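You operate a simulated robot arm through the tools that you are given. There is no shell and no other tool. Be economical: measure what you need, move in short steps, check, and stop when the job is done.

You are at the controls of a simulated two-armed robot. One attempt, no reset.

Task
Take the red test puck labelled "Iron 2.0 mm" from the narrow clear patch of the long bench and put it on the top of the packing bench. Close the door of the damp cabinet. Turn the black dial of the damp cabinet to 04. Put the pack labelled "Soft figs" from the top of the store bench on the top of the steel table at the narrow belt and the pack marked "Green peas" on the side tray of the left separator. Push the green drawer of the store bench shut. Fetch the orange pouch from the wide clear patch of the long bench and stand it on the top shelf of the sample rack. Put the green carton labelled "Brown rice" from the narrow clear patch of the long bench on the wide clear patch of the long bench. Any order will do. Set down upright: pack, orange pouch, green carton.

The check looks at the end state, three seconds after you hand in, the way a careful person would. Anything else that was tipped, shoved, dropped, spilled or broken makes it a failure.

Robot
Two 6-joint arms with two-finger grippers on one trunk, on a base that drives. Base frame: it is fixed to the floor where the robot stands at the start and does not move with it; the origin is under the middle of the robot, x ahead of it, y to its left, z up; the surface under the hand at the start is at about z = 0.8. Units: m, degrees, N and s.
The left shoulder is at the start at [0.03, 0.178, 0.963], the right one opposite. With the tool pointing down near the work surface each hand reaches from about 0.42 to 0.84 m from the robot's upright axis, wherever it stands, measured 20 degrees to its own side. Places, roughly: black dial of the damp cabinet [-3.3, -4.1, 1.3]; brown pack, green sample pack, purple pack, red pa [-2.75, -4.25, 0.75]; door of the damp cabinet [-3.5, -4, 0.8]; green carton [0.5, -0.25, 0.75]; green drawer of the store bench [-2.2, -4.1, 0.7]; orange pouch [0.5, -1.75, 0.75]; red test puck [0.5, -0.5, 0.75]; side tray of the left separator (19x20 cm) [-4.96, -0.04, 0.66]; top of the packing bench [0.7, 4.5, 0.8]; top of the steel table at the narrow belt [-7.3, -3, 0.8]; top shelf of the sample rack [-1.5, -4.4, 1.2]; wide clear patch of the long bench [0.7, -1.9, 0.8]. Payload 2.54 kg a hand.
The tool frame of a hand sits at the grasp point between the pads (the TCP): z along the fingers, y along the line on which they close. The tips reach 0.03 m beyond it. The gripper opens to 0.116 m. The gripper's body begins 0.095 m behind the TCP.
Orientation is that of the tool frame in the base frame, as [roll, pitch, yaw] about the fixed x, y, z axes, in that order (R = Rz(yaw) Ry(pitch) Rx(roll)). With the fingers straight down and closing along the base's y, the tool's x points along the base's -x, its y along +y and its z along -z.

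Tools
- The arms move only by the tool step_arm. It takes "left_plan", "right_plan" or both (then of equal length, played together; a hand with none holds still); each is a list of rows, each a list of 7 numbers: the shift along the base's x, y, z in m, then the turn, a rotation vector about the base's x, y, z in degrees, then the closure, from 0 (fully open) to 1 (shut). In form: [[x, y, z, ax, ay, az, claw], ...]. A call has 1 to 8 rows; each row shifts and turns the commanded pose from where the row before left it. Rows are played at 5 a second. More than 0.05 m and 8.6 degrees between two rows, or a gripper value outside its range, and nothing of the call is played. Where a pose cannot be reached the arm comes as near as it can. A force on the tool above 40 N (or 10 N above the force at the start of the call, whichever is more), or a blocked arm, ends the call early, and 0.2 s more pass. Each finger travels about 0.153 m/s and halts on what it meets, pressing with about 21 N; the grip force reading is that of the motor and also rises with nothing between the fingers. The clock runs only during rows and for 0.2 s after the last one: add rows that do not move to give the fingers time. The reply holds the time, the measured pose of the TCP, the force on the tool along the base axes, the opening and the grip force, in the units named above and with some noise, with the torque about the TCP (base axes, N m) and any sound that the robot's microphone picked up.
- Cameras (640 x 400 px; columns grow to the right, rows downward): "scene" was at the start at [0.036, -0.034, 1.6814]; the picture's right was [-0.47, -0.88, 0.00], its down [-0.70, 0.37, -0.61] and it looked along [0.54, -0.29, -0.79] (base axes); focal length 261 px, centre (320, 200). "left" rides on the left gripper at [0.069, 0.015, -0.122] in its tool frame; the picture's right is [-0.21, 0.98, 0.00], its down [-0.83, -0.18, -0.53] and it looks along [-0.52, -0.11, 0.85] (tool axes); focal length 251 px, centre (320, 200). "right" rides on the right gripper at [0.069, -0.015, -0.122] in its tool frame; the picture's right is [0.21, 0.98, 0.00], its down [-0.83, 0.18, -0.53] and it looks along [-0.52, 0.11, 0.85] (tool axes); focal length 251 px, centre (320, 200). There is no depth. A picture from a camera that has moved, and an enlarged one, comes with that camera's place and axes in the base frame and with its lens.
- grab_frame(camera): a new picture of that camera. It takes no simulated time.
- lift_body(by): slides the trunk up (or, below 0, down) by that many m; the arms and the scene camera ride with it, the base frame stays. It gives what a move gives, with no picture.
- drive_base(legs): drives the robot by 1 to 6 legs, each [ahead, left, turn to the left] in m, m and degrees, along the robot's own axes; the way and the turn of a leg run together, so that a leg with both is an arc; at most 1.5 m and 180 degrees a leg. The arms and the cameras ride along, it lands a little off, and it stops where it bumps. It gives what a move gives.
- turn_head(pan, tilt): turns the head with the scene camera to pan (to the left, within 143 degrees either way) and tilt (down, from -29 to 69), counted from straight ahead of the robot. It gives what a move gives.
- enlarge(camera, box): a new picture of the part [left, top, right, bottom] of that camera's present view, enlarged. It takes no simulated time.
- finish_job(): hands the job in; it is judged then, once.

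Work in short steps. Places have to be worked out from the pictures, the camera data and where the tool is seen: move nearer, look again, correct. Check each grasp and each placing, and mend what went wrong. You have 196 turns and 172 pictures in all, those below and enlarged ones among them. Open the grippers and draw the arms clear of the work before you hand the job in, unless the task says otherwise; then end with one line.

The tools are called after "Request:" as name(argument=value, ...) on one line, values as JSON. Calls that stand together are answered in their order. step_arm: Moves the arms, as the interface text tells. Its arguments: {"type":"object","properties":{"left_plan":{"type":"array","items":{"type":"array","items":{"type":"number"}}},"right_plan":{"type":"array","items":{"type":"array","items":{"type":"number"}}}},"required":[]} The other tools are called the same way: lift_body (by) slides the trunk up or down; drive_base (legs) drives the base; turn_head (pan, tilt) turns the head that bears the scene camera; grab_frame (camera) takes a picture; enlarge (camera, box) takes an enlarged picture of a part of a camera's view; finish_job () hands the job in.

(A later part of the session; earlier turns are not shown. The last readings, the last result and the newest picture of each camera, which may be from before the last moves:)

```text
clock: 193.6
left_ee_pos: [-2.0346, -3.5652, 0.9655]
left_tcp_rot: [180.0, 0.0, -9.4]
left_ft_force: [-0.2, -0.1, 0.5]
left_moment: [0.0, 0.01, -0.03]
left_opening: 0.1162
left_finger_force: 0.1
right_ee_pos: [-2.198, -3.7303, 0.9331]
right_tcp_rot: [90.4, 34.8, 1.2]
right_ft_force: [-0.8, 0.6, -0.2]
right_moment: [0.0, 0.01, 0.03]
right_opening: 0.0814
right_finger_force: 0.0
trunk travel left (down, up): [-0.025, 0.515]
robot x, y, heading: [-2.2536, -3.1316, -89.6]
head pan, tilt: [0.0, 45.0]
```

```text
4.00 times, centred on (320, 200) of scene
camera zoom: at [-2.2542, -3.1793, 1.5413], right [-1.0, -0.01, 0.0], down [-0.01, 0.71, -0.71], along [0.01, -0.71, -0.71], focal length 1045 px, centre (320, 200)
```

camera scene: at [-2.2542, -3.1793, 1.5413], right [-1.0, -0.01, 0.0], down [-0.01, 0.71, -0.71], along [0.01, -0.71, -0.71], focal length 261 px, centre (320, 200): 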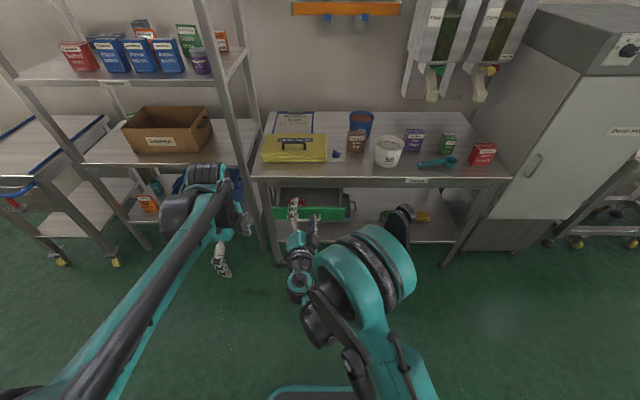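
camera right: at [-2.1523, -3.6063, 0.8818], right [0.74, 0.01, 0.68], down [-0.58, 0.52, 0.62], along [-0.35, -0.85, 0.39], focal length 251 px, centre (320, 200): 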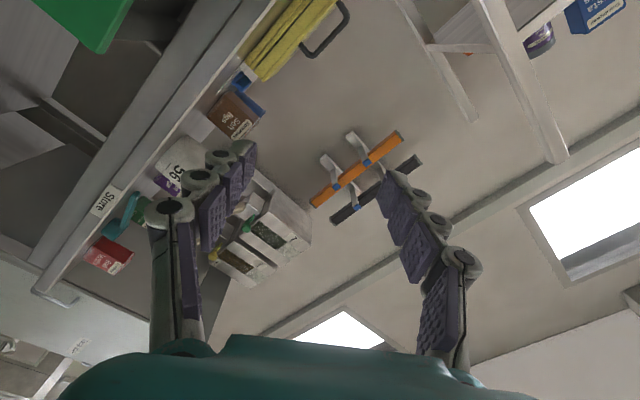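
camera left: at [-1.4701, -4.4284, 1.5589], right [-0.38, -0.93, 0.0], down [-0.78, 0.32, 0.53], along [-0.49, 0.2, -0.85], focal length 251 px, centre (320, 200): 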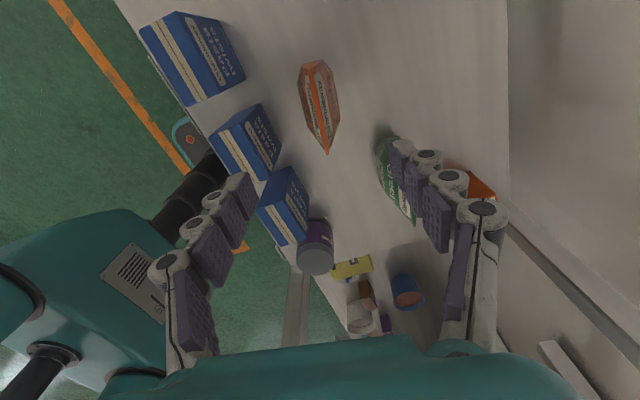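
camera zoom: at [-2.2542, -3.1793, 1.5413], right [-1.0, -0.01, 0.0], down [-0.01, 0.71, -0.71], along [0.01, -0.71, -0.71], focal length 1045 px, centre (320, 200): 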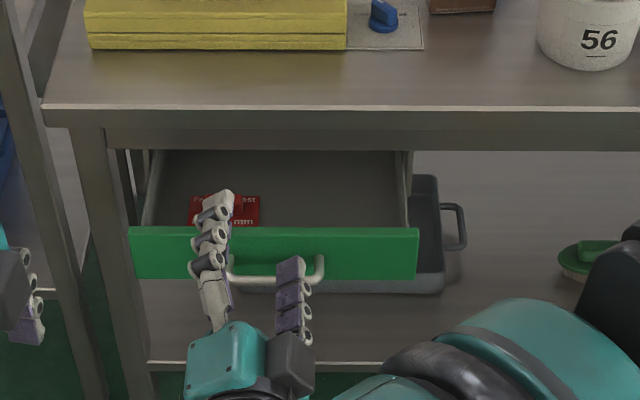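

Drawer front at y≈-3.95, z 0.64–0.725, x -2.35..-2.04, handle in the centre low. Close fingers and lower to z≈0.70 at x≈-2.26.

Request:
step_arm(right_plan=[[-0.012, -0.014, -0.045, 0, 0, 0, 1], [-0.012, -0.014, -0.046, 0, 0, 0, 1], [-0.012, -0.014, -0.046, 0, 0, 0, 1], [-0.012, -0.014, -0.046, 0, 0, 0, 1], [-0.012, -0.014, -0.046, 0, 0, 0, 1], [0, 0, 0, 0, 0, 0, 1]])

Request:
grab_frame(camera="right")

Request:
enlarge(camera="scene", box=[240, 150, 400, 250])

```text
clock: 195.0
left_ee_pos: [-2.0347, -3.565, 0.9649]
left_tcp_rot: [-179.9, 0.1, -9.5]
left_ft_force: [-0.4, -0.5, 0.2]
left_moment: [0.0, 0.02, 0.01]
left_opening: 0.1161
left_finger_force: 0.1
right_ee_pos: [-2.218, -3.8721, 0.7655]
right_tcp_rot: [90.5, 34.8, 1.1]
right_ft_force: [0.2, 0.4, 1.1]
right_moment: [0.0, 0.03, 0.04]
right_opening: 0.0
right_finger_force: 21.4
right hand out of reach, approached as far as the arm can: row 1, 2, 3, 4, 5
trunk travel left (down, up): [-0.025, 0.515]
robot x, y, heading: [-2.2576, -3.1272, -89.3]
head pan, tilt: [0.0, 45.0]
```

```text
79 pictures are left
camera right: at [-2.1716, -3.7491, 0.7136], right [0.74, 0.01, 0.68], down [-0.58, 0.52, 0.62], along [-0.35, -0.85, 0.39], focal length 251 px, centre (320, 200)
```

right: 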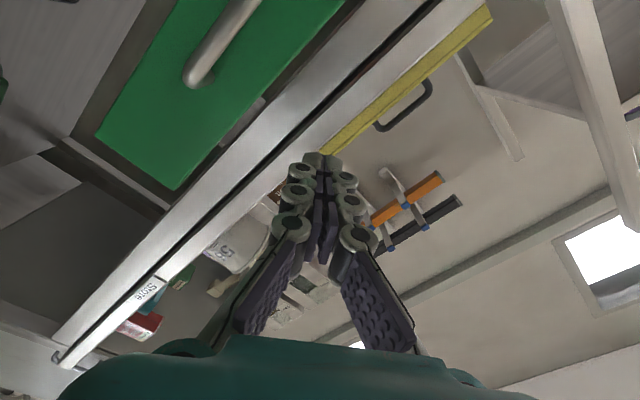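

```text
4.00 times, centred on (320, 200) of scene
camera zoom: at [-2.2542, -3.1792, 1.5412], right [-1.0, -0.01, 0.0], down [-0.01, 0.71, -0.71], along [0.01, -0.71, -0.71], focal length 1045 px, centre (320, 200)
```

zoom: 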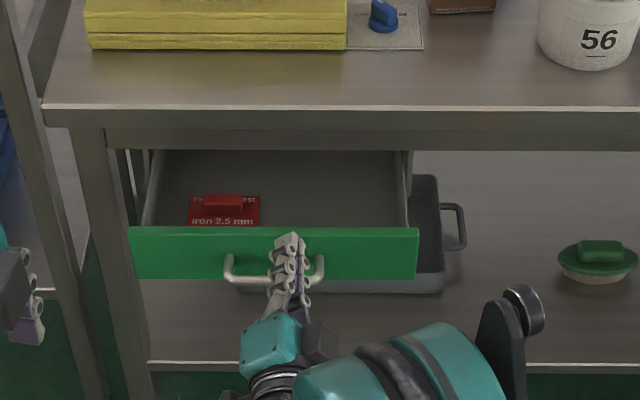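

At that closeness the hand can't get low. Back the base 6 cm and push the commanded pose forward so it becomes reachable.

Request:
drive_base(legs=[[-0.08, 0, 0]])

Request:
step_arm(right_plan=[[0, -0.04, 0, 0, 0, 0, 1], [0, -0.04, 0, 0, 0, 0, 1], [0, -0.03, 0, 0, 0, 0, 1], [0, 0, 0, 0, 0, 0, 1]])

Request:
enlarge(camera="scene", box=[240, 150, 400, 250])

```text
clock: 196.1
left_ee_pos: [-2.0349, -3.4842, 0.9653]
left_tcp_rot: [179.9, 0.1, -9.5]
left_ft_force: [0.4, 0.5, 0.2]
left_moment: [-0.05, -0.01, -0.02]
left_opening: 0.1161
left_finger_force: 0.0
right_ee_pos: [-2.2197, -3.7907, 0.766]
right_tcp_rot: [90.4, 34.9, 1.0]
right_ft_force: [0.2, 0.7, 0.4]
right_moment: [0.03, 0.01, 0.0]
right_opening: 0.0
right_finger_force: 21.0
trunk travel left (down, up): [-0.025, 0.515]
robot x, y, heading: [-2.2523, -3.0504, -89.5]
head pan, tilt: [0.0, 45.0]
```

```text
clock: 197.1
left_ee_pos: [-2.0364, -3.4837, 0.9649]
left_tcp_rot: [180.0, 0.0, -9.4]
left_ft_force: [0.3, 0.3, -0.5]
left_moment: [-0.02, 0.01, -0.02]
left_opening: 0.1163
left_finger_force: 0.0
right_ee_pos: [-2.2195, -3.9023, 0.7635]
right_tcp_rot: [90.5, 34.9, 1.2]
right_ft_force: [-0.4, -1.0, 0.2]
right_moment: [0.0, 0.03, 0.01]
right_opening: 0.0
right_finger_force: 20.7
trunk travel left (down, up): [-0.025, 0.515]
robot x, y, heading: [-2.2549, -3.0511, -89.8]
head pan, tilt: [0.0, 45.0]
```

```text
4.00 times, centred on (320, 200) of scene
camera zoom: at [-2.2549, -3.0996, 1.5412], right [-1.0, -0.01, 0.0], down [-0.01, 0.71, -0.71], along [0.01, -0.71, -0.71], focal length 1045 px, centre (320, 200)
```

zoom: 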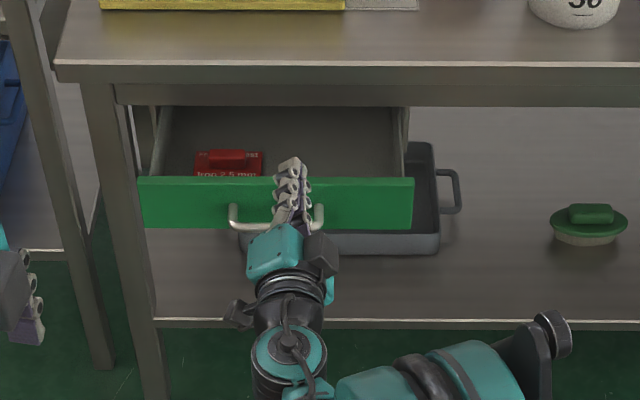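

Move sideways past the handle (x≈-2.29) and down to z≈0.695.

Request:
step_arm(right_plan=[[-0.04, 0.01, 0, 0, 0, 0, 1], [-0.035, 0, 0, 0, 0, 0, 1], [0, 0, -0.035, 0, 0, 0, 1], [0, 0, -0.033, 0, 0, 0, 1], [0, 0, 0, 0, 0, 0, 1]])

Request:
enlarge(camera="scene", box=[240, 150, 400, 250])

```text
clock: 198.3
left_ee_pos: [-2.0365, -3.4852, 0.9652]
left_tcp_rot: [-180.0, 0.1, -9.5]
left_ft_force: [-0.6, 0.2, -0.1]
left_moment: [0.01, -0.03, 0.02]
left_opening: 0.1157
left_finger_force: 0.0
right_ee_pos: [-2.2932, -3.8901, 0.7129]
right_tcp_rot: [90.6, 35.0, 1.2]
right_ft_force: [-0.6, 0.2, 0.6]
right_moment: [-0.01, 0.0, -0.01]
right_opening: 0.0
right_finger_force: 20.6
right hand out of reach, approached as far as the arm can: row 4
trunk travel left (down, up): [-0.025, 0.515]
robot x, y, heading: [-2.2546, -3.0525, -89.2]
head pan, tilt: [0.0, 45.0]
```

```text
4.00 times, centred on (320, 200) of scene
camera zoom: at [-2.255, -3.0998, 1.5412], right [-1.0, -0.01, 0.0], down [-0.01, 0.71, -0.71], along [0.01, -0.71, -0.71], focal length 1045 px, centre (320, 200)
```

zoom: 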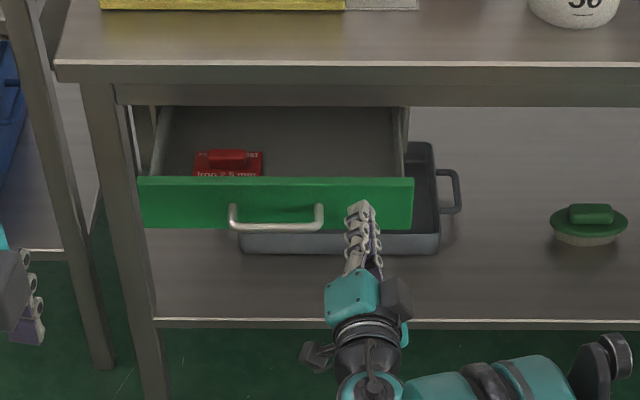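

Lower the trunk 2 cm so the tip sits mid-panel, then push.

Request:
lift_body(by=-0.02)

Request:
step_arm(right_plan=[[0, -0.03, 0, 0, 0, 0, 1], [0, -0.03, 0, 0, 0, 0, 1], [0, -0.03, 0, 0, 0, 0, 1], [0, -0.03, 0, 0, 0, 0, 1]])

Request:
enlarge(camera="scene", box=[240, 150, 400, 250])

```text
clock: 199.0
left_ee_pos: [-2.0347, -3.4858, 0.9455]
left_tcp_rot: [180.0, 0.0, -9.5]
left_ft_force: [-0.1, 0.2, 0.6]
left_moment: [0.0, -0.01, 0.0]
left_opening: 0.116
left_finger_force: 0.0
right_ee_pos: [-2.2944, -3.889, 0.6933]
right_tcp_rot: [90.6, 34.8, 1.1]
right_ft_force: [0.6, -0.1, -0.5]
right_moment: [0.0, -0.02, 0.0]
right_opening: 0.0002
right_finger_force: 20.9
trunk travel left (down, up): [-0.005, 0.535]
robot x, y, heading: [-2.2524, -3.0484, -89.5]
head pan, tilt: [0.0, 45.0]
```

```text
clock: 200.0
left_ee_pos: [-2.0356, -3.4853, 0.9448]
left_tcp_rot: [-180.0, 0.0, -9.5]
left_ft_force: [0.5, -0.1, -0.9]
left_moment: [0.0, 0.02, -0.01]
left_opening: 0.1161
left_finger_force: 0.1
right_ee_pos: [-2.3007, -3.9752, 0.7444]
right_tcp_rot: [90.7, 34.9, 1.3]
right_ft_force: [0.0, -0.5, 0.0]
right_moment: [-0.01, 0.01, 0.02]
right_opening: 0.0
right_finger_force: 20.9
right hand out of reach, approached as far as the arm can: row 1, 2, 3, 4
trunk travel left (down, up): [-0.005, 0.535]
robot x, y, heading: [-2.2519, -3.051, -89.6]
head pan, tilt: [0.0, 45.0]
```

```text
4.00 times, centred on (320, 200) of scene
camera zoom: at [-2.255, -3.0996, 1.5212], right [-1.0, -0.01, 0.0], down [-0.01, 0.71, -0.71], along [0.01, -0.71, -0.71], focal length 1045 px, centre (320, 200)
```

zoom: 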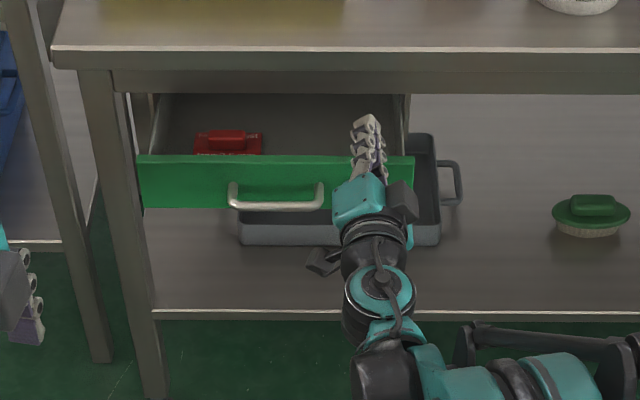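

The horizontal tool can't go forward at this height; it lifted over the drawer. Pull back, tilt the tool 45° down, and come closer with the base.

Request:
step_arm(right_plan=[[0, 0.045, 0.02, 0, 0, 0, 1], [0, 0.045, 0.02, 0, 0, 0, 1], [0, 0.045, 0.02, 8.5, 0, 0, 1], [0, 0.02, 0, 8.5, 0, 0, 1], [0, 0, 0, 8.5, 0, 0, 1], [0, 0, 0, 8.5, 0, 0, 1], [0, 0, 0, 8.5, 0, 0, 1]])

Request:
drive_base(legs=[[0.12, 0, 0]])

Request:
grab_frame(camera="scene")

```text
clock: 201.6
left_ee_pos: [-2.0349, -3.485, 0.9456]
left_tcp_rot: [179.9, 0.0, -9.5]
left_ft_force: [1.3, -0.3, 0.0]
left_moment: [0.02, 0.03, -0.03]
left_opening: 0.1158
left_finger_force: 0.0
right_ee_pos: [-2.3011, -3.8202, 0.8021]
right_tcp_rot: [138.5, 24.1, 26.0]
right_ft_force: [-0.7, 0.8, -0.4]
right_moment: [-0.04, 0.02, 0.02]
right_opening: 0.0
right_finger_force: 20.6
trunk travel left (down, up): [-0.005, 0.535]
robot x, y, heading: [-2.2552, -3.0488, -89.5]
head pan, tilt: [0.0, 45.0]
```

```text
clock: 202.8
left_ee_pos: [-2.0349, -3.6063, 0.9446]
left_tcp_rot: [-179.9, 0.0, -9.5]
left_ft_force: [0.6, -1.3, 0.0]
left_moment: [0.04, -0.02, -0.01]
left_opening: 0.1161
left_finger_force: 0.0
right_ee_pos: [-2.3005, -3.9412, 0.8023]
right_tcp_rot: [138.4, 24.1, 25.9]
right_ft_force: [0.1, 0.1, -0.9]
right_moment: [0.0, 0.02, -0.02]
right_opening: 0.0
right_finger_force: 21.3
trunk travel left (down, up): [-0.005, 0.535]
robot x, y, heading: [-2.2554, -3.1684, -89.7]
head pan, tilt: [0.0, 45.0]
```

```text
74 pictures are left
camera scene: at [-2.2539, -3.2214, 1.5211], right [-1.0, -0.01, 0.0], down [-0.01, 0.71, -0.71], along [0.01, -0.71, -0.71], focal length 261 px, centre (320, 200)
```

scene: 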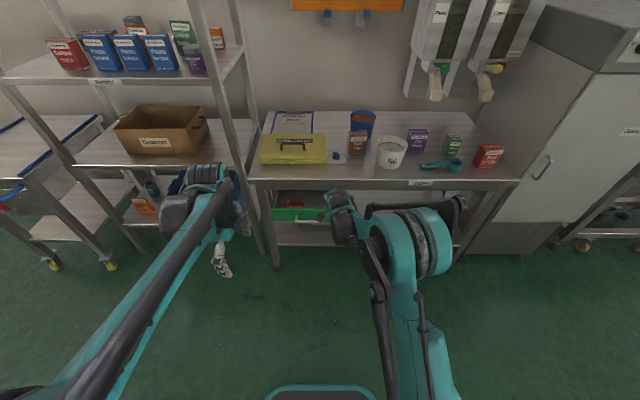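

Retreat a little, lower the tip to mid-panel.

Request:
step_arm(right_plan=[[0, 0.035, 0, 0, 0, 0, 1], [0, 0.035, 0, 0, 0, 0, 1], [0, 0, -0.045, 0, 0, 0, 1], [0, 0, -0.045, 0, 0, 0, 1], [0, 0, 0, 0, 0, 0, 1]])

Request:
enlarge(camera="scene", box=[240, 150, 400, 250])

Request:
grab_frame(camera="right")

```text
clock: 204.0
left_ee_pos: [-2.0356, -3.6046, 0.9457]
left_tcp_rot: [180.0, 0.0, -9.6]
left_ft_force: [0.1, -0.1, 0.1]
left_moment: [-0.03, 0.02, 0.02]
left_opening: 0.1161
left_finger_force: 0.0
right_ee_pos: [-2.3008, -3.8687, 0.7125]
right_tcp_rot: [138.4, 24.3, 25.8]
right_ft_force: [0.3, 0.0, -0.3]
right_moment: [0.0, 0.01, 0.0]
right_opening: 0.0
right_finger_force: 21.5
trunk travel left (down, up): [-0.005, 0.535]
robot x, y, heading: [-2.2512, -3.1734, -89.5]
head pan, tilt: [0.0, 45.0]
```

```text
4.00 times, centred on (320, 200) of scene
camera zoom: at [-2.254, -3.2196, 1.5212], right [-1.0, -0.01, 0.0], down [-0.01, 0.71, -0.71], along [0.01, -0.71, -0.71], focal length 1045 px, centre (320, 200)
```

zoom: 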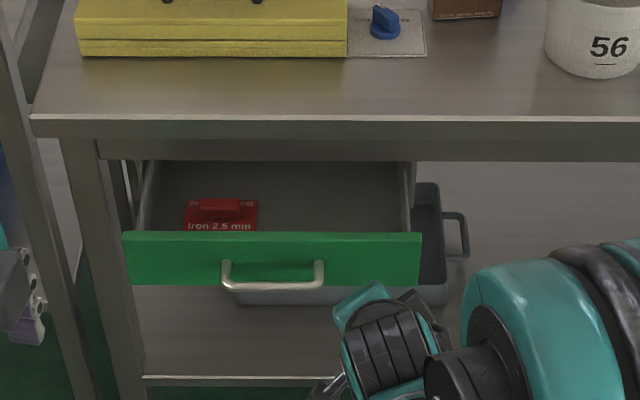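

```text
72 pictures are left
camera right: at [-2.2542, -3.7449, 0.7586], right [0.73, -0.45, 0.5], down [-0.58, -0.04, 0.81], along [-0.35, -0.89, -0.29], focal length 251 px, centre (320, 200)
```

right: 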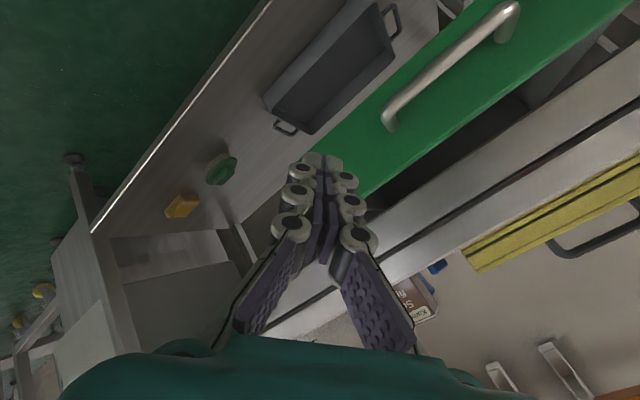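

Push forward in 3 cm rows.

Request:
step_arm(right_plan=[[0.008, -0.03, 0, 0, 0, 0, 1], [0, -0.03, 0, 0, 0, 0, 1], [0, -0.03, 0, 0, 0, 0, 1], [0, -0.03, 0, 0, 0, 0, 1], [0, -0.03, 0, 0, 0, 0, 1]])

Request:
enlarge(camera="scene", box=[240, 150, 400, 250])

```text
clock: 205.2
left_ee_pos: [-2.0348, -3.6052, 0.9445]
left_tcp_rot: [179.9, 0.0, -9.5]
left_ft_force: [0.2, 0.7, 0.4]
left_moment: [0.04, -0.02, 0.01]
left_opening: 0.1161
left_finger_force: 0.2
right_ee_pos: [-2.2929, -4.021, 0.7124]
right_tcp_rot: [138.4, 24.3, 26.0]
right_ft_force: [0.1, -0.5, 0.6]
right_moment: [0.0, -0.01, 0.01]
right_opening: 0.0
right_finger_force: 21.4
trunk travel left (down, up): [-0.005, 0.535]
robot x, y, heading: [-2.2541, -3.1661, -89.4]
head pan, tilt: [0.0, 45.0]
```

```text
4.00 times, centred on (320, 200) of scene
camera zoom: at [-2.2539, -3.2204, 1.5211], right [-1.0, -0.01, 0.0], down [-0.01, 0.71, -0.71], along [0.01, -0.71, -0.71], focal length 1045 px, centre (320, 200)
```

zoom: 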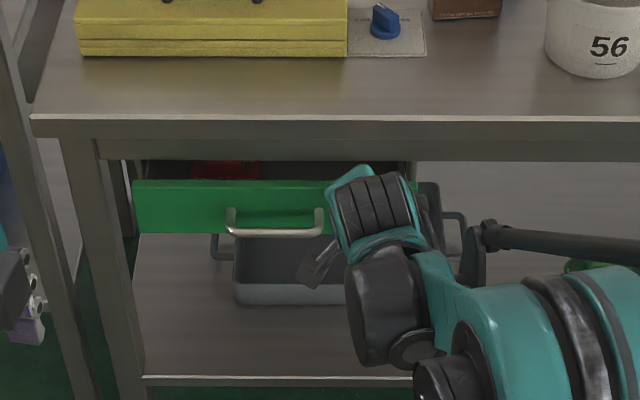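

Drawer is moving in; continue to the stop.

Request:
step_arm(right_plan=[[0, -0.02, 0, 0, 0, 0, 1], [0, -0.02, 0, 0, 0, 0, 1], [0, -0.015, 0, 0, 0, 0, 1], [0, -0.01, 0, 0, 0, 0, 1], [0, -0.01, 0, 0, 0, 0, 1]])

Request:
enlarge(camera="scene", box=[240, 150, 400, 250])

```text
clock: 205.8
left_ee_pos: [-2.0351, -3.6043, 0.9463]
left_tcp_rot: [179.9, -0.1, -9.6]
left_ft_force: [-0.5, 0.2, 0.6]
left_moment: [0.01, -0.02, 0.02]
left_opening: 0.1163
left_finger_force: 0.0
right_ee_pos: [-2.2921, -4.0517, 0.7139]
right_tcp_rot: [138.9, 24.1, 26.2]
right_ft_force: [-0.5, 15.0, 6.9]
right_moment: [-0.06, 0.06, -0.1]
right_opening: 0.0
right_finger_force: 21.2
trunk travel left (down, up): [-0.005, 0.535]
robot x, y, heading: [-2.2541, -3.1695, -89.5]
head pan, tilt: [0.0, 45.0]
stopped in row 3 (right hand): the force on the tool passed its limit at 56 N (the readings are from after the stop); the commanded pose is now the measured one
```

```text
4.00 times, centred on (320, 200) of scene
camera zoom: at [-2.2539, -3.2172, 1.5214], right [-1.0, -0.01, 0.0], down [-0.01, 0.71, -0.71], along [0.01, -0.71, -0.71], focal length 1045 px, centre (320, 200)
```

zoom: 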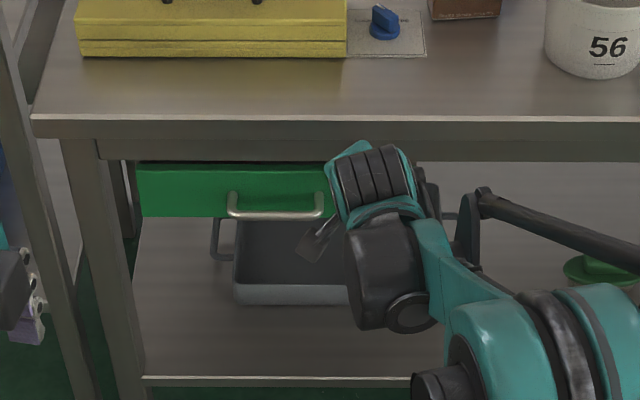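

Drawer is shut at its stop. Retract the right hand and roll it so it closes along x (keeping the 45° tilt, useful under the dispensers).

Request:
step_arm(right_plan=[[0, 0.05, 0, 0, 0, 0, 1], [0, 0.05, 0.02, 0, 5.68, 5.2, 1], [0, 0.03, 0.02, 0, 5.68, 5.2, 0], [0, 0, 0.02, 0, 5.68, 5.2, 0], [0, 0, 0.02, 0, 5.68, 5.2, 0], [0, 0, 0.02, 0, 5.68, 5.2, 0], [0, 0, 0.02, 0, 5.68, 5.2, 0], [0, 0, 0.02, 0, 5.68, 5.2, 0]])

Request:
drive_base(legs=[[0, -0.39, 0]])

Request:
lift_body(by=0.2)

Request:
turn_head(pan=0, tilt=40)

Request:
grab_frame(camera="scene")

```text
refused: row 2 steps farther than a row can; nothing moved
```

```text
clock: 208.3
left_ee_pos: [-2.4268, -3.6077, 0.9461]
left_tcp_rot: [179.9, 0.1, -9.6]
left_ft_force: [-0.3, 0.1, -0.1]
left_moment: [-0.01, -0.04, -0.01]
left_opening: 0.1159
left_finger_force: 0.1
right_ee_pos: [-2.6837, -4.0557, 0.7118]
right_tcp_rot: [139.0, 24.0, 26.1]
right_ft_force: [-0.1, 0.5, 0.9]
right_moment: [-0.07, 0.0, 0.03]
right_opening: 0.0
right_finger_force: 21.0
trunk travel left (down, up): [-0.005, 0.535]
robot x, y, heading: [-2.6442, -3.172, -89.8]
head pan, tilt: [0.0, 45.0]
```

```text
clock: 209.1
left_ee_pos: [-2.4247, -3.6104, 0.9964]
left_tcp_rot: [-179.9, 0.0, -9.4]
left_ft_force: [0.1, 0.3, -0.3]
left_moment: [-0.03, -0.01, 0.0]
left_opening: 0.1159
left_finger_force: 0.2
right_ee_pos: [-2.6832, -4.0536, 0.7559]
right_tcp_rot: [140.1, 23.6, 26.3]
right_ft_force: [0.7, -5.3, -18.3]
right_moment: [0.29, -0.04, 0.03]
right_opening: 0.0
right_finger_force: 21.3
trunk travel left (down, up): [-0.057, 0.483]
robot x, y, heading: [-2.6432, -3.1698, -89.8]
head pan, tilt: [0.0, 45.0]
stopped: the force on the tool passed its limit at 66 N (the readings are from after the stop); the commanded pose is now the measured one
```

```text
clock: 209.8
left_ee_pos: [-2.4259, -3.6103, 0.997]
left_tcp_rot: [-180.0, 0.0, -9.5]
left_ft_force: [-0.1, 0.1, -0.3]
left_moment: [0.02, 0.02, 0.03]
left_opening: 0.1158
left_finger_force: 0.0
right_ee_pos: [-2.6843, -4.0534, 0.7561]
right_tcp_rot: [140.1, 23.7, 26.3]
right_ft_force: [0.6, 0.2, -23.1]
right_moment: [0.31, -0.08, 0.0]
right_opening: 0.0
right_finger_force: 20.8
trunk travel left (down, up): [-0.057, 0.483]
robot x, y, heading: [-2.6465, -3.1694, -89.7]
head pan, tilt: [0.0, 40.0]
```

```text
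69 pictures are left
camera scene: at [-2.6446, -3.2295, 1.5805], right [-1.0, -0.01, 0.0], down [0.0, 0.65, -0.76], along [0.01, -0.76, -0.65], focal length 261 px, centre (320, 200)
```

scene: 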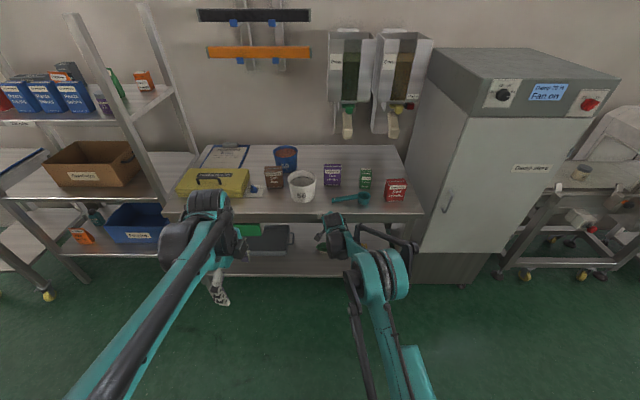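

The refused arm move left the hand under the bench lip when I lifted; nothing seems displaced. Ease down, then retract.

Request:
step_arm(right_plan=[[0, 0.005, -0.015, 0, 0, 0, 1], [0, 0.045, 0, 0, 0, 0, 1], [0, 0.045, 0, 0, 0, 0, 1], [0, 0.02, 0.02, 0, 5.5, 5.0, 0], [0, 0, 0.04, 0, 5.5, 5.0, 0], [0, 0, 0.04, 0, 5.5, 5.0, 0], [0, 0, 0.04, 0, 5.5, 5.0, 0], [0, 0, 0.04, 0, 5.5, 5.0, 0]])

Request:
enlarge(camera="scene", box=[170, 130, 430, 290])

```text
clock: 211.6
left_ee_pos: [-2.4233, -3.6066, 0.9983]
left_tcp_rot: [180.0, -0.1, -9.5]
left_ft_force: [-0.5, 0.8, -0.8]
left_moment: [0.0, 0.0, 0.01]
left_opening: 0.116
left_finger_force: 0.1
right_ee_pos: [-2.6825, -3.9352, 0.9247]
right_tcp_rot: [163.3, 43.1, 65.1]
right_ft_force: [0.2, 0.5, 0.1]
right_moment: [0.01, 0.03, 0.02]
right_opening: 0.116
right_finger_force: 0.0
trunk travel left (down, up): [-0.057, 0.483]
robot x, y, heading: [-2.6458, -3.1708, -89.9]
head pan, tilt: [0.0, 40.0]
```

```text
2.46 times, centred on (300, 210) of scene
camera zoom: at [-2.6444, -3.2253, 1.5808], right [-1.0, -0.01, 0.0], down [0.0, 0.64, -0.77], along [0.01, -0.77, -0.64], focal length 643 px, centre (369, 175)
```

zoom: 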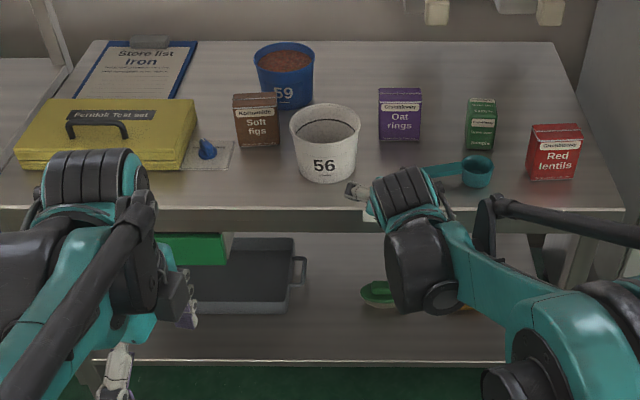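

All intact. Move the right hand outward/back with the remaining roll, square the left hand, and raise the trunk.

Request:
step_arm(right_plan=[[-0.03, 0.035, 0.01, 0, 5.5, 5.0, 0], [-0.03, 0.035, 0.01, 0, 5.5, 5.0, 0], [-0.03, 0.035, 0.01, 0, 2.2, 2.0, 0], [-0.03, 0.035, 0.01, 0, 0, 0, 0], [-0.03, 0.035, 0.01, 0, 0, 0, 0], [-0.028, 0.035, 0.01, 0, 0, 0, 0]], left_plan=[[0, 0, 0.02, 0, 0, 5, 0], [0, 0, 0.02, 0, 0, 4.5, 0], [0, 0, 0, 0, 0, 0, 0.33], [0, 0, 0, 0, 0, 0, 0.33], [0, 0, 0, 0, 0, 0, 0.33], [0, 0, 0, 0, 0, 0, 0.33]])

Request:
lift_body(by=0.12)

```text
clock: 213.0
left_ee_pos: [-2.4256, -3.6063, 1.0371]
left_tcp_rot: [179.9, 0.0, -0.1]
left_ft_force: [1.0, 0.0, 0.3]
left_moment: [-0.04, 0.01, 0.03]
left_opening: 0.0776
left_finger_force: 0.1
right_ee_pos: [-2.8622, -3.7258, 0.9848]
right_tcp_rot: [-178.9, 46.1, 89.6]
right_ft_force: [-0.7, 0.4, 0.2]
right_moment: [-0.01, -0.03, 0.04]
right_opening: 0.1159
right_finger_force: 0.1
trunk travel left (down, up): [-0.057, 0.483]
robot x, y, heading: [-2.6438, -3.1682, -89.7]
head pan, tilt: [0.0, 40.0]
```

```text
clock: 214.5
left_ee_pos: [-2.4254, -3.6076, 1.1561]
left_tcp_rot: [-179.9, 0.1, 0.0]
left_ft_force: [-0.9, -0.6, 0.0]
left_moment: [0.02, 0.01, 0.02]
left_opening: 0.0777
left_finger_force: 0.0
right_ee_pos: [-2.8611, -3.727, 1.1042]
right_tcp_rot: [-178.9, 46.0, 89.7]
right_ft_force: [0.1, 0.2, 0.2]
right_moment: [-0.02, -0.03, -0.03]
right_opening: 0.1162
right_finger_force: 0.1
trunk travel left (down, up): [-0.177, 0.363]
robot x, y, heading: [-2.6464, -3.1714, -89.6]
head pan, tilt: [0.0, 40.0]
```

Drive ahead 0.40 and view from both hands.

Request:
drive_base(legs=[[0.4, 0, 0]])

Request:
grab_frame(camera="left")

Request:
grab_frame(camera="right")

Request:
grab_frame(camera="scene")

```text
clock: 217.0
left_ee_pos: [-2.4234, -4.0089, 1.1572]
left_tcp_rot: [180.0, 0.0, -0.1]
left_ft_force: [0.1, -0.7, -0.9]
left_moment: [0.04, 0.0, -0.02]
left_opening: 0.0779
left_finger_force: 0.0
right_ee_pos: [-2.8607, -4.1275, 1.1035]
right_tcp_rot: [-178.9, 45.9, 89.6]
right_ft_force: [0.4, -0.9, -1.5]
right_moment: [0.01, 0.0, 0.03]
right_opening: 0.1159
right_finger_force: 0.1
trunk travel left (down, up): [-0.177, 0.363]
robot x, y, heading: [-2.6405, -3.5747, -89.5]
head pan, tilt: [0.0, 40.0]
```

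```text
67 pictures are left
camera left: at [-2.3531, -4.0243, 1.2796], right [-0.22, -0.98, 0.0], down [-0.83, 0.18, 0.53], along [-0.52, 0.12, -0.85], focal length 251 px, centre (320, 200)
```

left: 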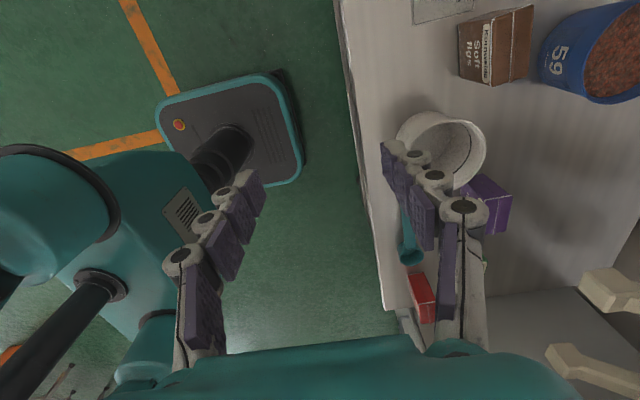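

```text
66 pictures are left
camera right: at [-2.8712, -3.9918, 1.1393], right [0.98, 0.13, -0.17], down [0.19, -0.19, 0.96], along [0.09, -0.97, -0.21], focal length 251 px, centre (320, 200)
```

right: 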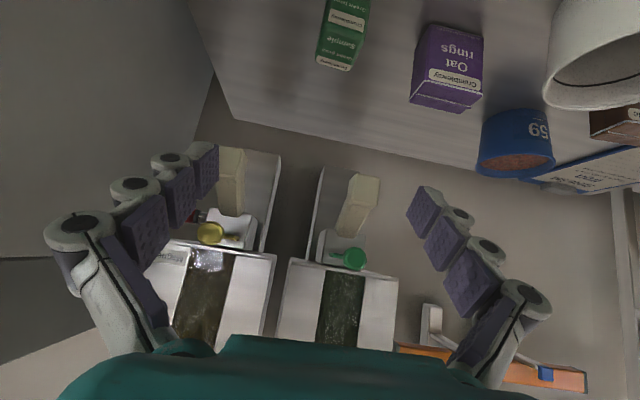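

```text
65 pictures are left
camera scene: at [-2.6418, -3.6275, 1.7007], right [-1.0, -0.01, 0.0], down [0.0, 0.64, -0.77], along [0.0, -0.77, -0.64], focal length 261 px, centre (320, 200)
```

scene: 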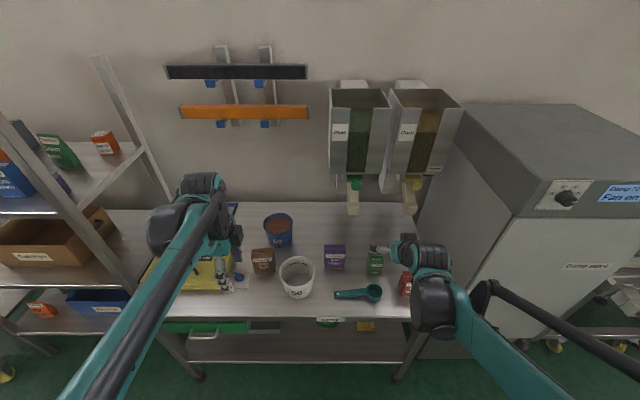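

Zoom on the brown pack from the left hand and on both packs from the scene camera.

Request:
enlarge(camera="left", box=[430, 0, 590, 100])

Request:
enlarge(camera="scene", box=[220, 205, 420, 325])

```text
4.00 times, centred on (510, 50) of left
camera zoom: at [-2.3531, -4.0243, 1.2796], right [-0.22, -0.98, 0.0], down [-0.83, 0.18, 0.53], along [-0.52, 0.12, -0.85], focal length 1006 px, centre (-440, 800)
```

zoom: 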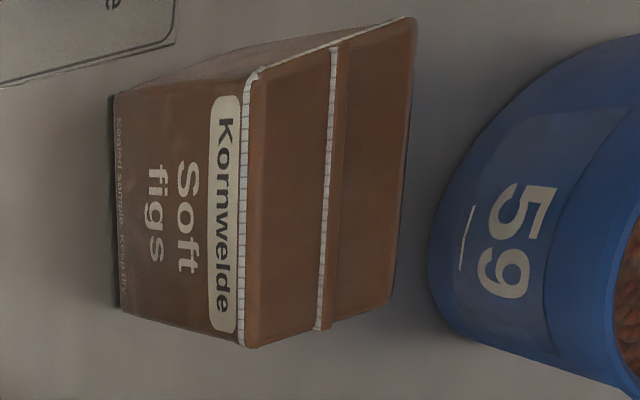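

```text
3.20 times, centred on (320, 265) of scene
camera zoom: at [-2.6418, -3.6275, 1.7007], right [-1.0, -0.01, 0.0], down [0.0, 0.64, -0.77], along [0.0, -0.77, -0.64], focal length 836 px, centre (320, -8)
```

zoom: 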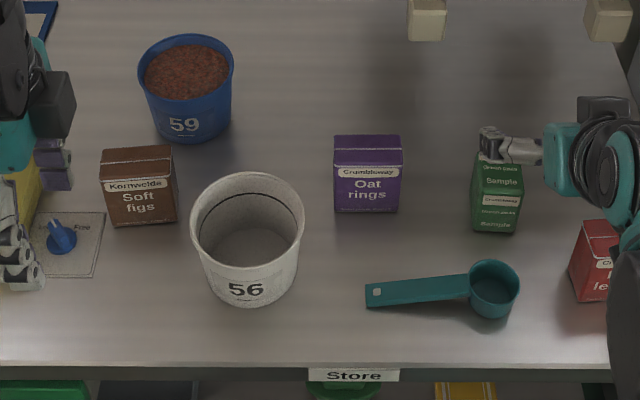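

Brown pack centre (-2.414,-4.262), 0.045 deep, top 0.89; green (-2.856,-4.255). Left moves above the brown one; right goes down along its tilted axis toward the green pack.

Request:
step_arm(left_plan=[[0.0035, -0.042, 0, 0, 0, 0, 0.33], [0.0035, -0.042, 0, 0, 0, 0, 0.33], [0.0035, -0.042, 0, 0, 0, 0, 0.33], [0.0035, -0.042, 0, 0, 0, 0, 0.33], [0.0035, -0.042, 0, 0, 0, 0, 0.33], [0.0035, -0.043, 0, 0, 0, 0, 0.33], [0, 0, -0.043, 0, 0, 0, 0.33], [0, 0, -0.043, 0, 0, 0, 0.33]], right_plan=[[0.001, 0.006, -0.034, 0, 0, 0, 0.33], [0.001, 0.006, -0.034, 0, 0, 0, 0.33], [0.001, 0.006, -0.034, 0, 0, 0, 0.33], [0.001, -0.0288, -0.0278, 0, 0, 0, 0.33], [0, -0.0288, -0.0278, 0, 0, 0, 0.33], [0, -0.0288, -0.0278, 0, 0, 0, 0.33], [0, 0, 0, 0, 0, 0, 0.33], [0, 0, 0, 0, 0, 0, 0.33]])

Request:
grab_frame(camera="left")

Request:
grab_frame(camera="right")

```text
clock: 218.8
left_ee_pos: [-2.4021, -4.2625, 1.0687]
left_tcp_rot: [-179.9, -0.1, -0.1]
left_ft_force: [-0.3, 0.4, 0.0]
left_moment: [0.06, 0.01, -0.01]
left_opening: 0.0776
left_finger_force: 0.0
right_ee_pos: [-2.8552, -4.1975, 0.9187]
right_tcp_rot: [-178.8, 45.8, 89.6]
right_ft_force: [-0.6, -0.5, 0.5]
right_moment: [0.01, 0.0, -0.02]
right_opening: 0.0777
right_finger_force: 0.1
trunk travel left (down, up): [-0.177, 0.363]
robot x, y, heading: [-2.641, -3.5731, -89.6]
head pan, tilt: [0.0, 40.0]
```

```text
62 pictures are left
camera left: at [-2.3318, -4.2776, 1.1918], right [-0.22, -0.98, 0.0], down [-0.83, 0.18, 0.53], along [-0.52, 0.12, -0.85], focal length 251 px, centre (320, 200)
```

left: 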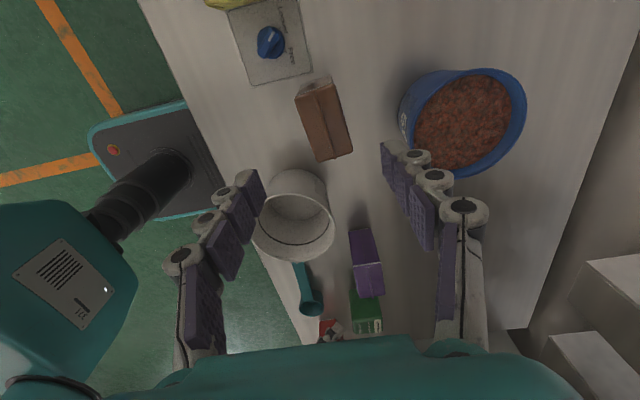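

```text
61 pictures are left
camera right: at [-2.867, -4.0614, 0.9536], right [0.98, 0.13, -0.17], down [0.19, -0.2, 0.96], along [0.09, -0.97, -0.22], focal length 251 px, centre (320, 200)
```

right: 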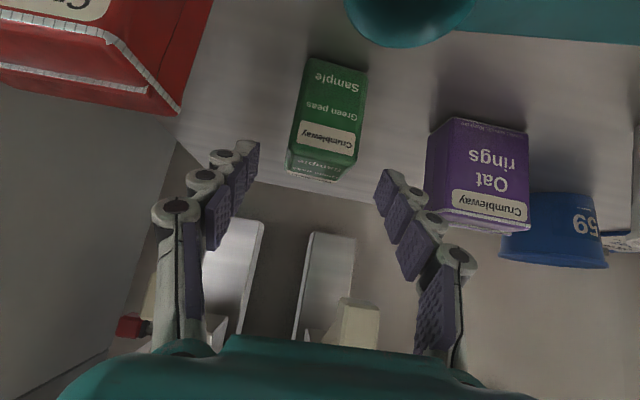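

Both well aligned. Finish the approaches and close both grippers.

Request:
step_arm(left_plan=[[0, 0, -0.043, 0, 0, 0, 0.33], [0, 0, -0.043, 0, 0, 0, 0.33], [0, 0, -0.043, 0, 0, 0, 0.33], [0, 0, -0.043, 0, 0, 0, 0.33], [0, 0, -0.043, 0, 0, 0, 0.33], [0, 0, 0, 0, 0, 0, 0.6], [0, 0, 0, 0, 0, 0, 1], [0, 0, 0, 0, 0, 0, 1]], right_plan=[[0, -0.0288, -0.0278, 0, 0, 0, 0.33], [0, -0.0288, -0.0278, 0, 0, 0, 0.33], [0, 0, 0, 0, 0, 0, 0.33], [0, 0, 0, 0, 0, 0, 0.5], [0, 0, 0, 0, 0, 0, 0.7], [0, 0, 0, 0, 0, 0, 1], [0, 0, 0, 0, 0, 0, 1], [0, 0, 0, 0, 0, 0, 1]])

Request:
grab_frame(camera="left")

Request:
grab_frame(camera="right")

```text
clock: 220.6
left_ee_pos: [-2.4013, -4.2621, 0.8548]
left_tcp_rot: [-179.9, 0.0, -0.1]
left_ft_force: [-0.7, 0.4, -0.7]
left_moment: [-0.06, 0.02, 0.07]
left_opening: 0.0509
left_finger_force: 20.7
right_ee_pos: [-2.854, -4.2539, 0.8637]
right_tcp_rot: [-179.0, 46.0, 89.6]
right_ft_force: [0.3, 0.0, 1.0]
right_moment: [-0.01, -0.02, 0.0]
right_opening: 0.0549
right_finger_force: 20.6
trunk travel left (down, up): [-0.177, 0.363]
robot x, y, heading: [-2.641, -3.5754, -89.8]
head pan, tilt: [0.0, 40.0]
```

```text
60 pictures are left
camera left: at [-2.3311, -4.2767, 0.9786], right [-0.22, -0.98, 0.0], down [-0.83, 0.18, 0.53], along [-0.52, 0.12, -0.85], focal length 251 px, centre (320, 200)
```

left: 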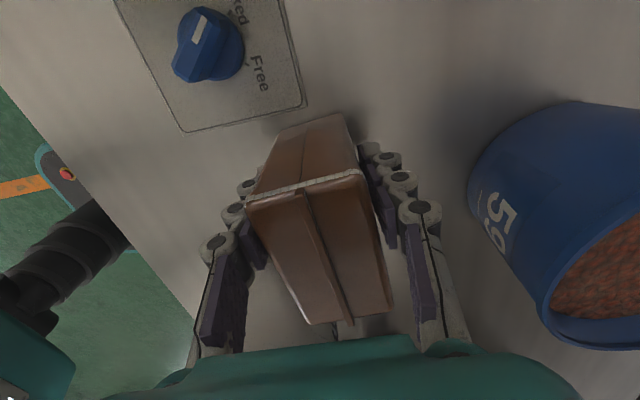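

```text
59 pictures are left
camera right: at [-2.8666, -4.1178, 0.8992], right [0.98, 0.13, -0.17], down [0.19, -0.19, 0.96], along [0.09, -0.97, -0.21], focal length 251 px, centre (320, 200)
```

right: 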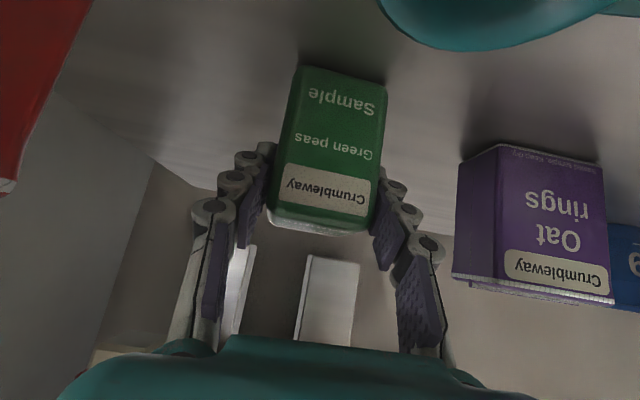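

Both are held. Lift both slowly.

Request:
step_arm(left_plan=[[0, 0, 0.01, 0, 0, 0, 1], [0, 0, 0.02, 0, 0, 0, 1], [0, 0, 0.04, 0, 0, 0, 1], [0, 0, 0.04, 0, 0, 0, 1], [0, 0, 0.04, 0, 0, 0, 1], [0, 0, 0.04, 0, 0, 0, 1], [0, 0.04, 0, 0, 0, 0, 1], [0, 0.04, 0, 0, 0, 0, 1]], right_plan=[[0, 0, 0.01, 0, 0, 0, 1], [0, 0, 0.02, 0, 0, 0, 1], [0, 0.01, 0.03, 0, 0, 0, 1], [0, 0.02, 0.03, 0, 0, 0, 1], [0, 0.03, 0.03, 0, 0, 0, 1], [0, 0.03, 0.03, 0, 0, 0, 1], [0, 0.03, 0.02, 0, 0, 0, 1], [0, 0.03, 0, 0, 0, 0, 1]])

Request:
grab_frame(camera="scene")

```text
clock: 222.4
left_ee_pos: [-2.4023, -4.1795, 1.0466]
left_tcp_rot: [179.8, 0.1, 0.0]
left_ft_force: [0.4, 0.8, -2.7]
left_moment: [-0.05, -0.04, 0.0]
left_opening: 0.0492
left_finger_force: 20.9
right_ee_pos: [-2.8555, -4.1018, 1.0343]
right_tcp_rot: [-178.8, 46.0, 89.6]
right_ft_force: [0.1, 0.0, -2.2]
right_moment: [0.07, -0.01, 0.0]
right_opening: 0.0548
right_finger_force: 20.8
trunk travel left (down, up): [-0.177, 0.363]
robot x, y, heading: [-2.6438, -3.5727, -89.5]
head pan, tilt: [0.0, 40.0]
```

```text
58 pictures are left
camera scene: at [-2.6419, -3.6244, 1.7008], right [-1.0, -0.01, 0.0], down [0.0, 0.64, -0.77], along [0.0, -0.77, -0.64], focal length 261 px, centre (320, 200)
```

scene: 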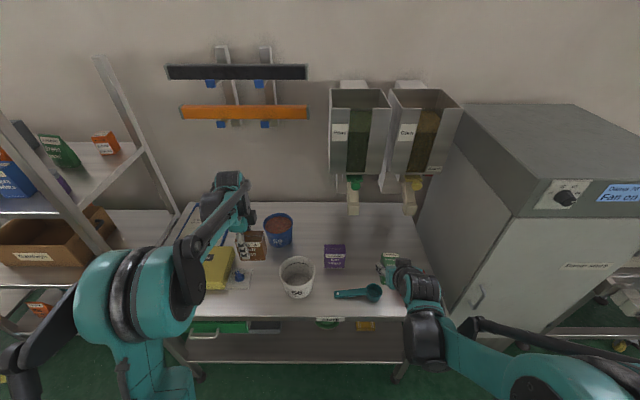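

Back out 0.9 m, turn right to face -x, and look along the way to the steel table.

Request:
drive_base(legs=[[-0.9, 0, 0], [0, 0, -90]])

Request:
turn_head(pan=0, tilt=22)

Request:
grab_frame(camera="scene")

```text
clock: 230.9
left_ee_pos: [-3.256, -2.9285, 1.045]
left_tcp_rot: [179.9, 0.0, -89.1]
left_ft_force: [-0.3, -0.2, -2.7]
left_moment: [-0.07, -0.03, -0.02]
left_opening: 0.0495
left_finger_force: 21.2
right_ee_pos: [-3.1859, -2.4747, 1.0334]
right_tcp_rot: [-178.9, 46.1, 0.5]
right_ft_force: [-1.1, -0.8, -2.4]
right_moment: [0.01, -0.01, 0.01]
right_opening: 0.0542
right_finger_force: 20.9
trunk travel left (down, up): [-0.177, 0.363]
robot x, y, heading: [-2.653, -2.6784, -178.8]
head pan, tilt: [0.0, 40.0]
```

```text
clock: 231.7
left_ee_pos: [-3.2569, -2.9292, 1.0443]
left_tcp_rot: [180.0, 0.0, -89.3]
left_ft_force: [0.3, -0.3, -2.7]
left_moment: [-0.06, 0.04, -0.02]
left_opening: 0.0494
left_finger_force: 21.2
right_ee_pos: [-3.1845, -2.4749, 1.0342]
right_tcp_rot: [-178.8, 45.8, 0.4]
right_ft_force: [-1.0, 0.7, -2.4]
right_moment: [0.01, -0.04, -0.01]
right_opening: 0.0542
right_finger_force: 21.1
trunk travel left (down, up): [-0.177, 0.363]
robot x, y, heading: [-2.6483, -2.6783, -178.8]
head pan, tilt: [0.0, 22.0]
```

```text
57 pictures are left
camera scene: at [-2.7149, -2.6796, 1.7288], right [-0.02, 1.0, 0.0], down [0.38, 0.01, -0.93], along [-0.93, -0.02, -0.38], focal length 261 px, centre (320, 200)
```

scene: 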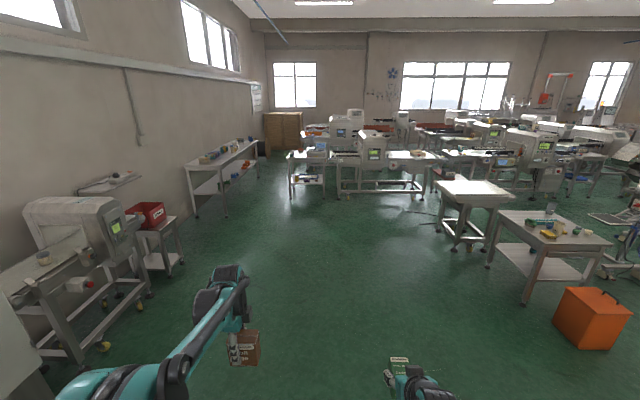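

Zoom on the target table (expected near px 307,150) and the separator (near 607,218).

Request:
enlarge(camera="scene", box=[260, 100, 460, 220])

Request:
enlarge(camera="scene", box=[440, 80, 640, 300])

```text
3.20 times, centred on (360, 160) of scene
camera zoom: at [-2.7149, -2.6796, 1.7288], right [-0.02, 1.0, 0.0], down [0.38, 0.01, -0.93], along [-0.93, -0.02, -0.38], focal length 836 px, centre (192, 328)
```

zoom: 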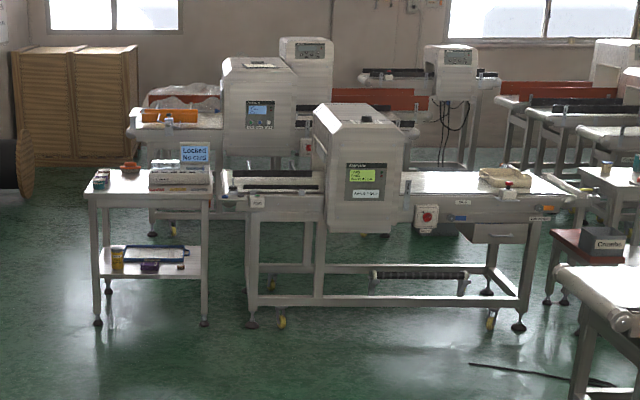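

```text
1.82 times, centred on (540, 190) of scene
camera zoom: at [-2.7149, -2.6796, 1.7288], right [-0.02, 1.0, 0.0], down [0.38, 0.01, -0.93], along [-0.93, -0.02, -0.38], focal length 475 px, centre (-80, 218)
```

zoom: 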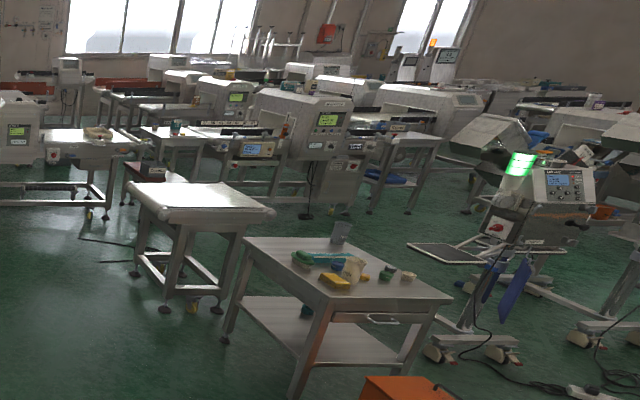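

The small steel table stands beside the narrow belt at about x -6.75..-7.3, y -3.27..-2.7. Drive ahead 3.2 m with a slight left shift.

Request:
drive_base(legs=[[1.2, 0.1, -1.2], [1.2, 0.0, 0], [0.8, 0, 0]])

Request:
turn_head(pan=5, tilt=35)

Request:
grab_frame(camera="scene")

```text
clock: 247.3
left_ee_pos: [-6.446, -2.9873, 1.0453]
left_tcp_rot: [180.0, 0.0, -91.2]
left_ft_force: [0.0, -0.7, -1.8]
left_moment: [-0.05, 0.03, 0.01]
left_opening: 0.0494
left_finger_force: 21.3
right_ee_pos: [-6.3611, -2.5364, 1.0334]
right_tcp_rot: [-178.8, 45.9, -1.3]
right_ft_force: [0.0, -0.1, -2.0]
right_moment: [-0.02, -0.06, 0.01]
right_opening: 0.0544
right_finger_force: 21.3
trunk travel left (down, up): [-0.177, 0.363]
robot x, y, heading: [-5.8361, -2.7591, 179.3]
head pan, tilt: [0.0, 22.0]
```

```text
clock: 248.1
left_ee_pos: [-6.4457, -2.9877, 1.0454]
left_tcp_rot: [180.0, 0.0, -91.1]
left_ft_force: [0.2, 0.6, -2.1]
left_moment: [-0.04, 0.02, -0.02]
left_opening: 0.0495
left_finger_force: 20.9
right_ee_pos: [-6.3608, -2.5361, 1.0324]
right_tcp_rot: [-178.8, 46.0, -1.4]
right_ft_force: [-0.9, -0.1, -2.1]
right_moment: [-0.02, -0.01, -0.02]
right_opening: 0.0543
right_finger_force: 21.5
trunk travel left (down, up): [-0.177, 0.363]
robot x, y, heading: [-5.8369, -2.7574, 179.2]
head pan, tilt: [5.0, 35.0]
```

```text
54 pictures are left
camera scene: at [-5.892, -2.7649, 1.7083], right [-0.08, 1.0, 0.0], down [0.57, 0.04, -0.82], along [-0.82, -0.06, -0.57], focal length 261 px, centre (320, 200)
```

scene: 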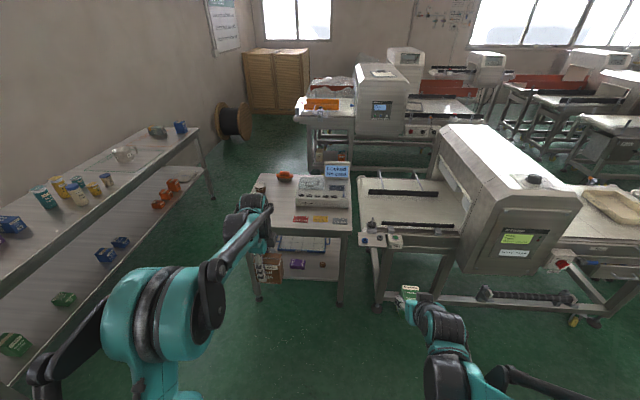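

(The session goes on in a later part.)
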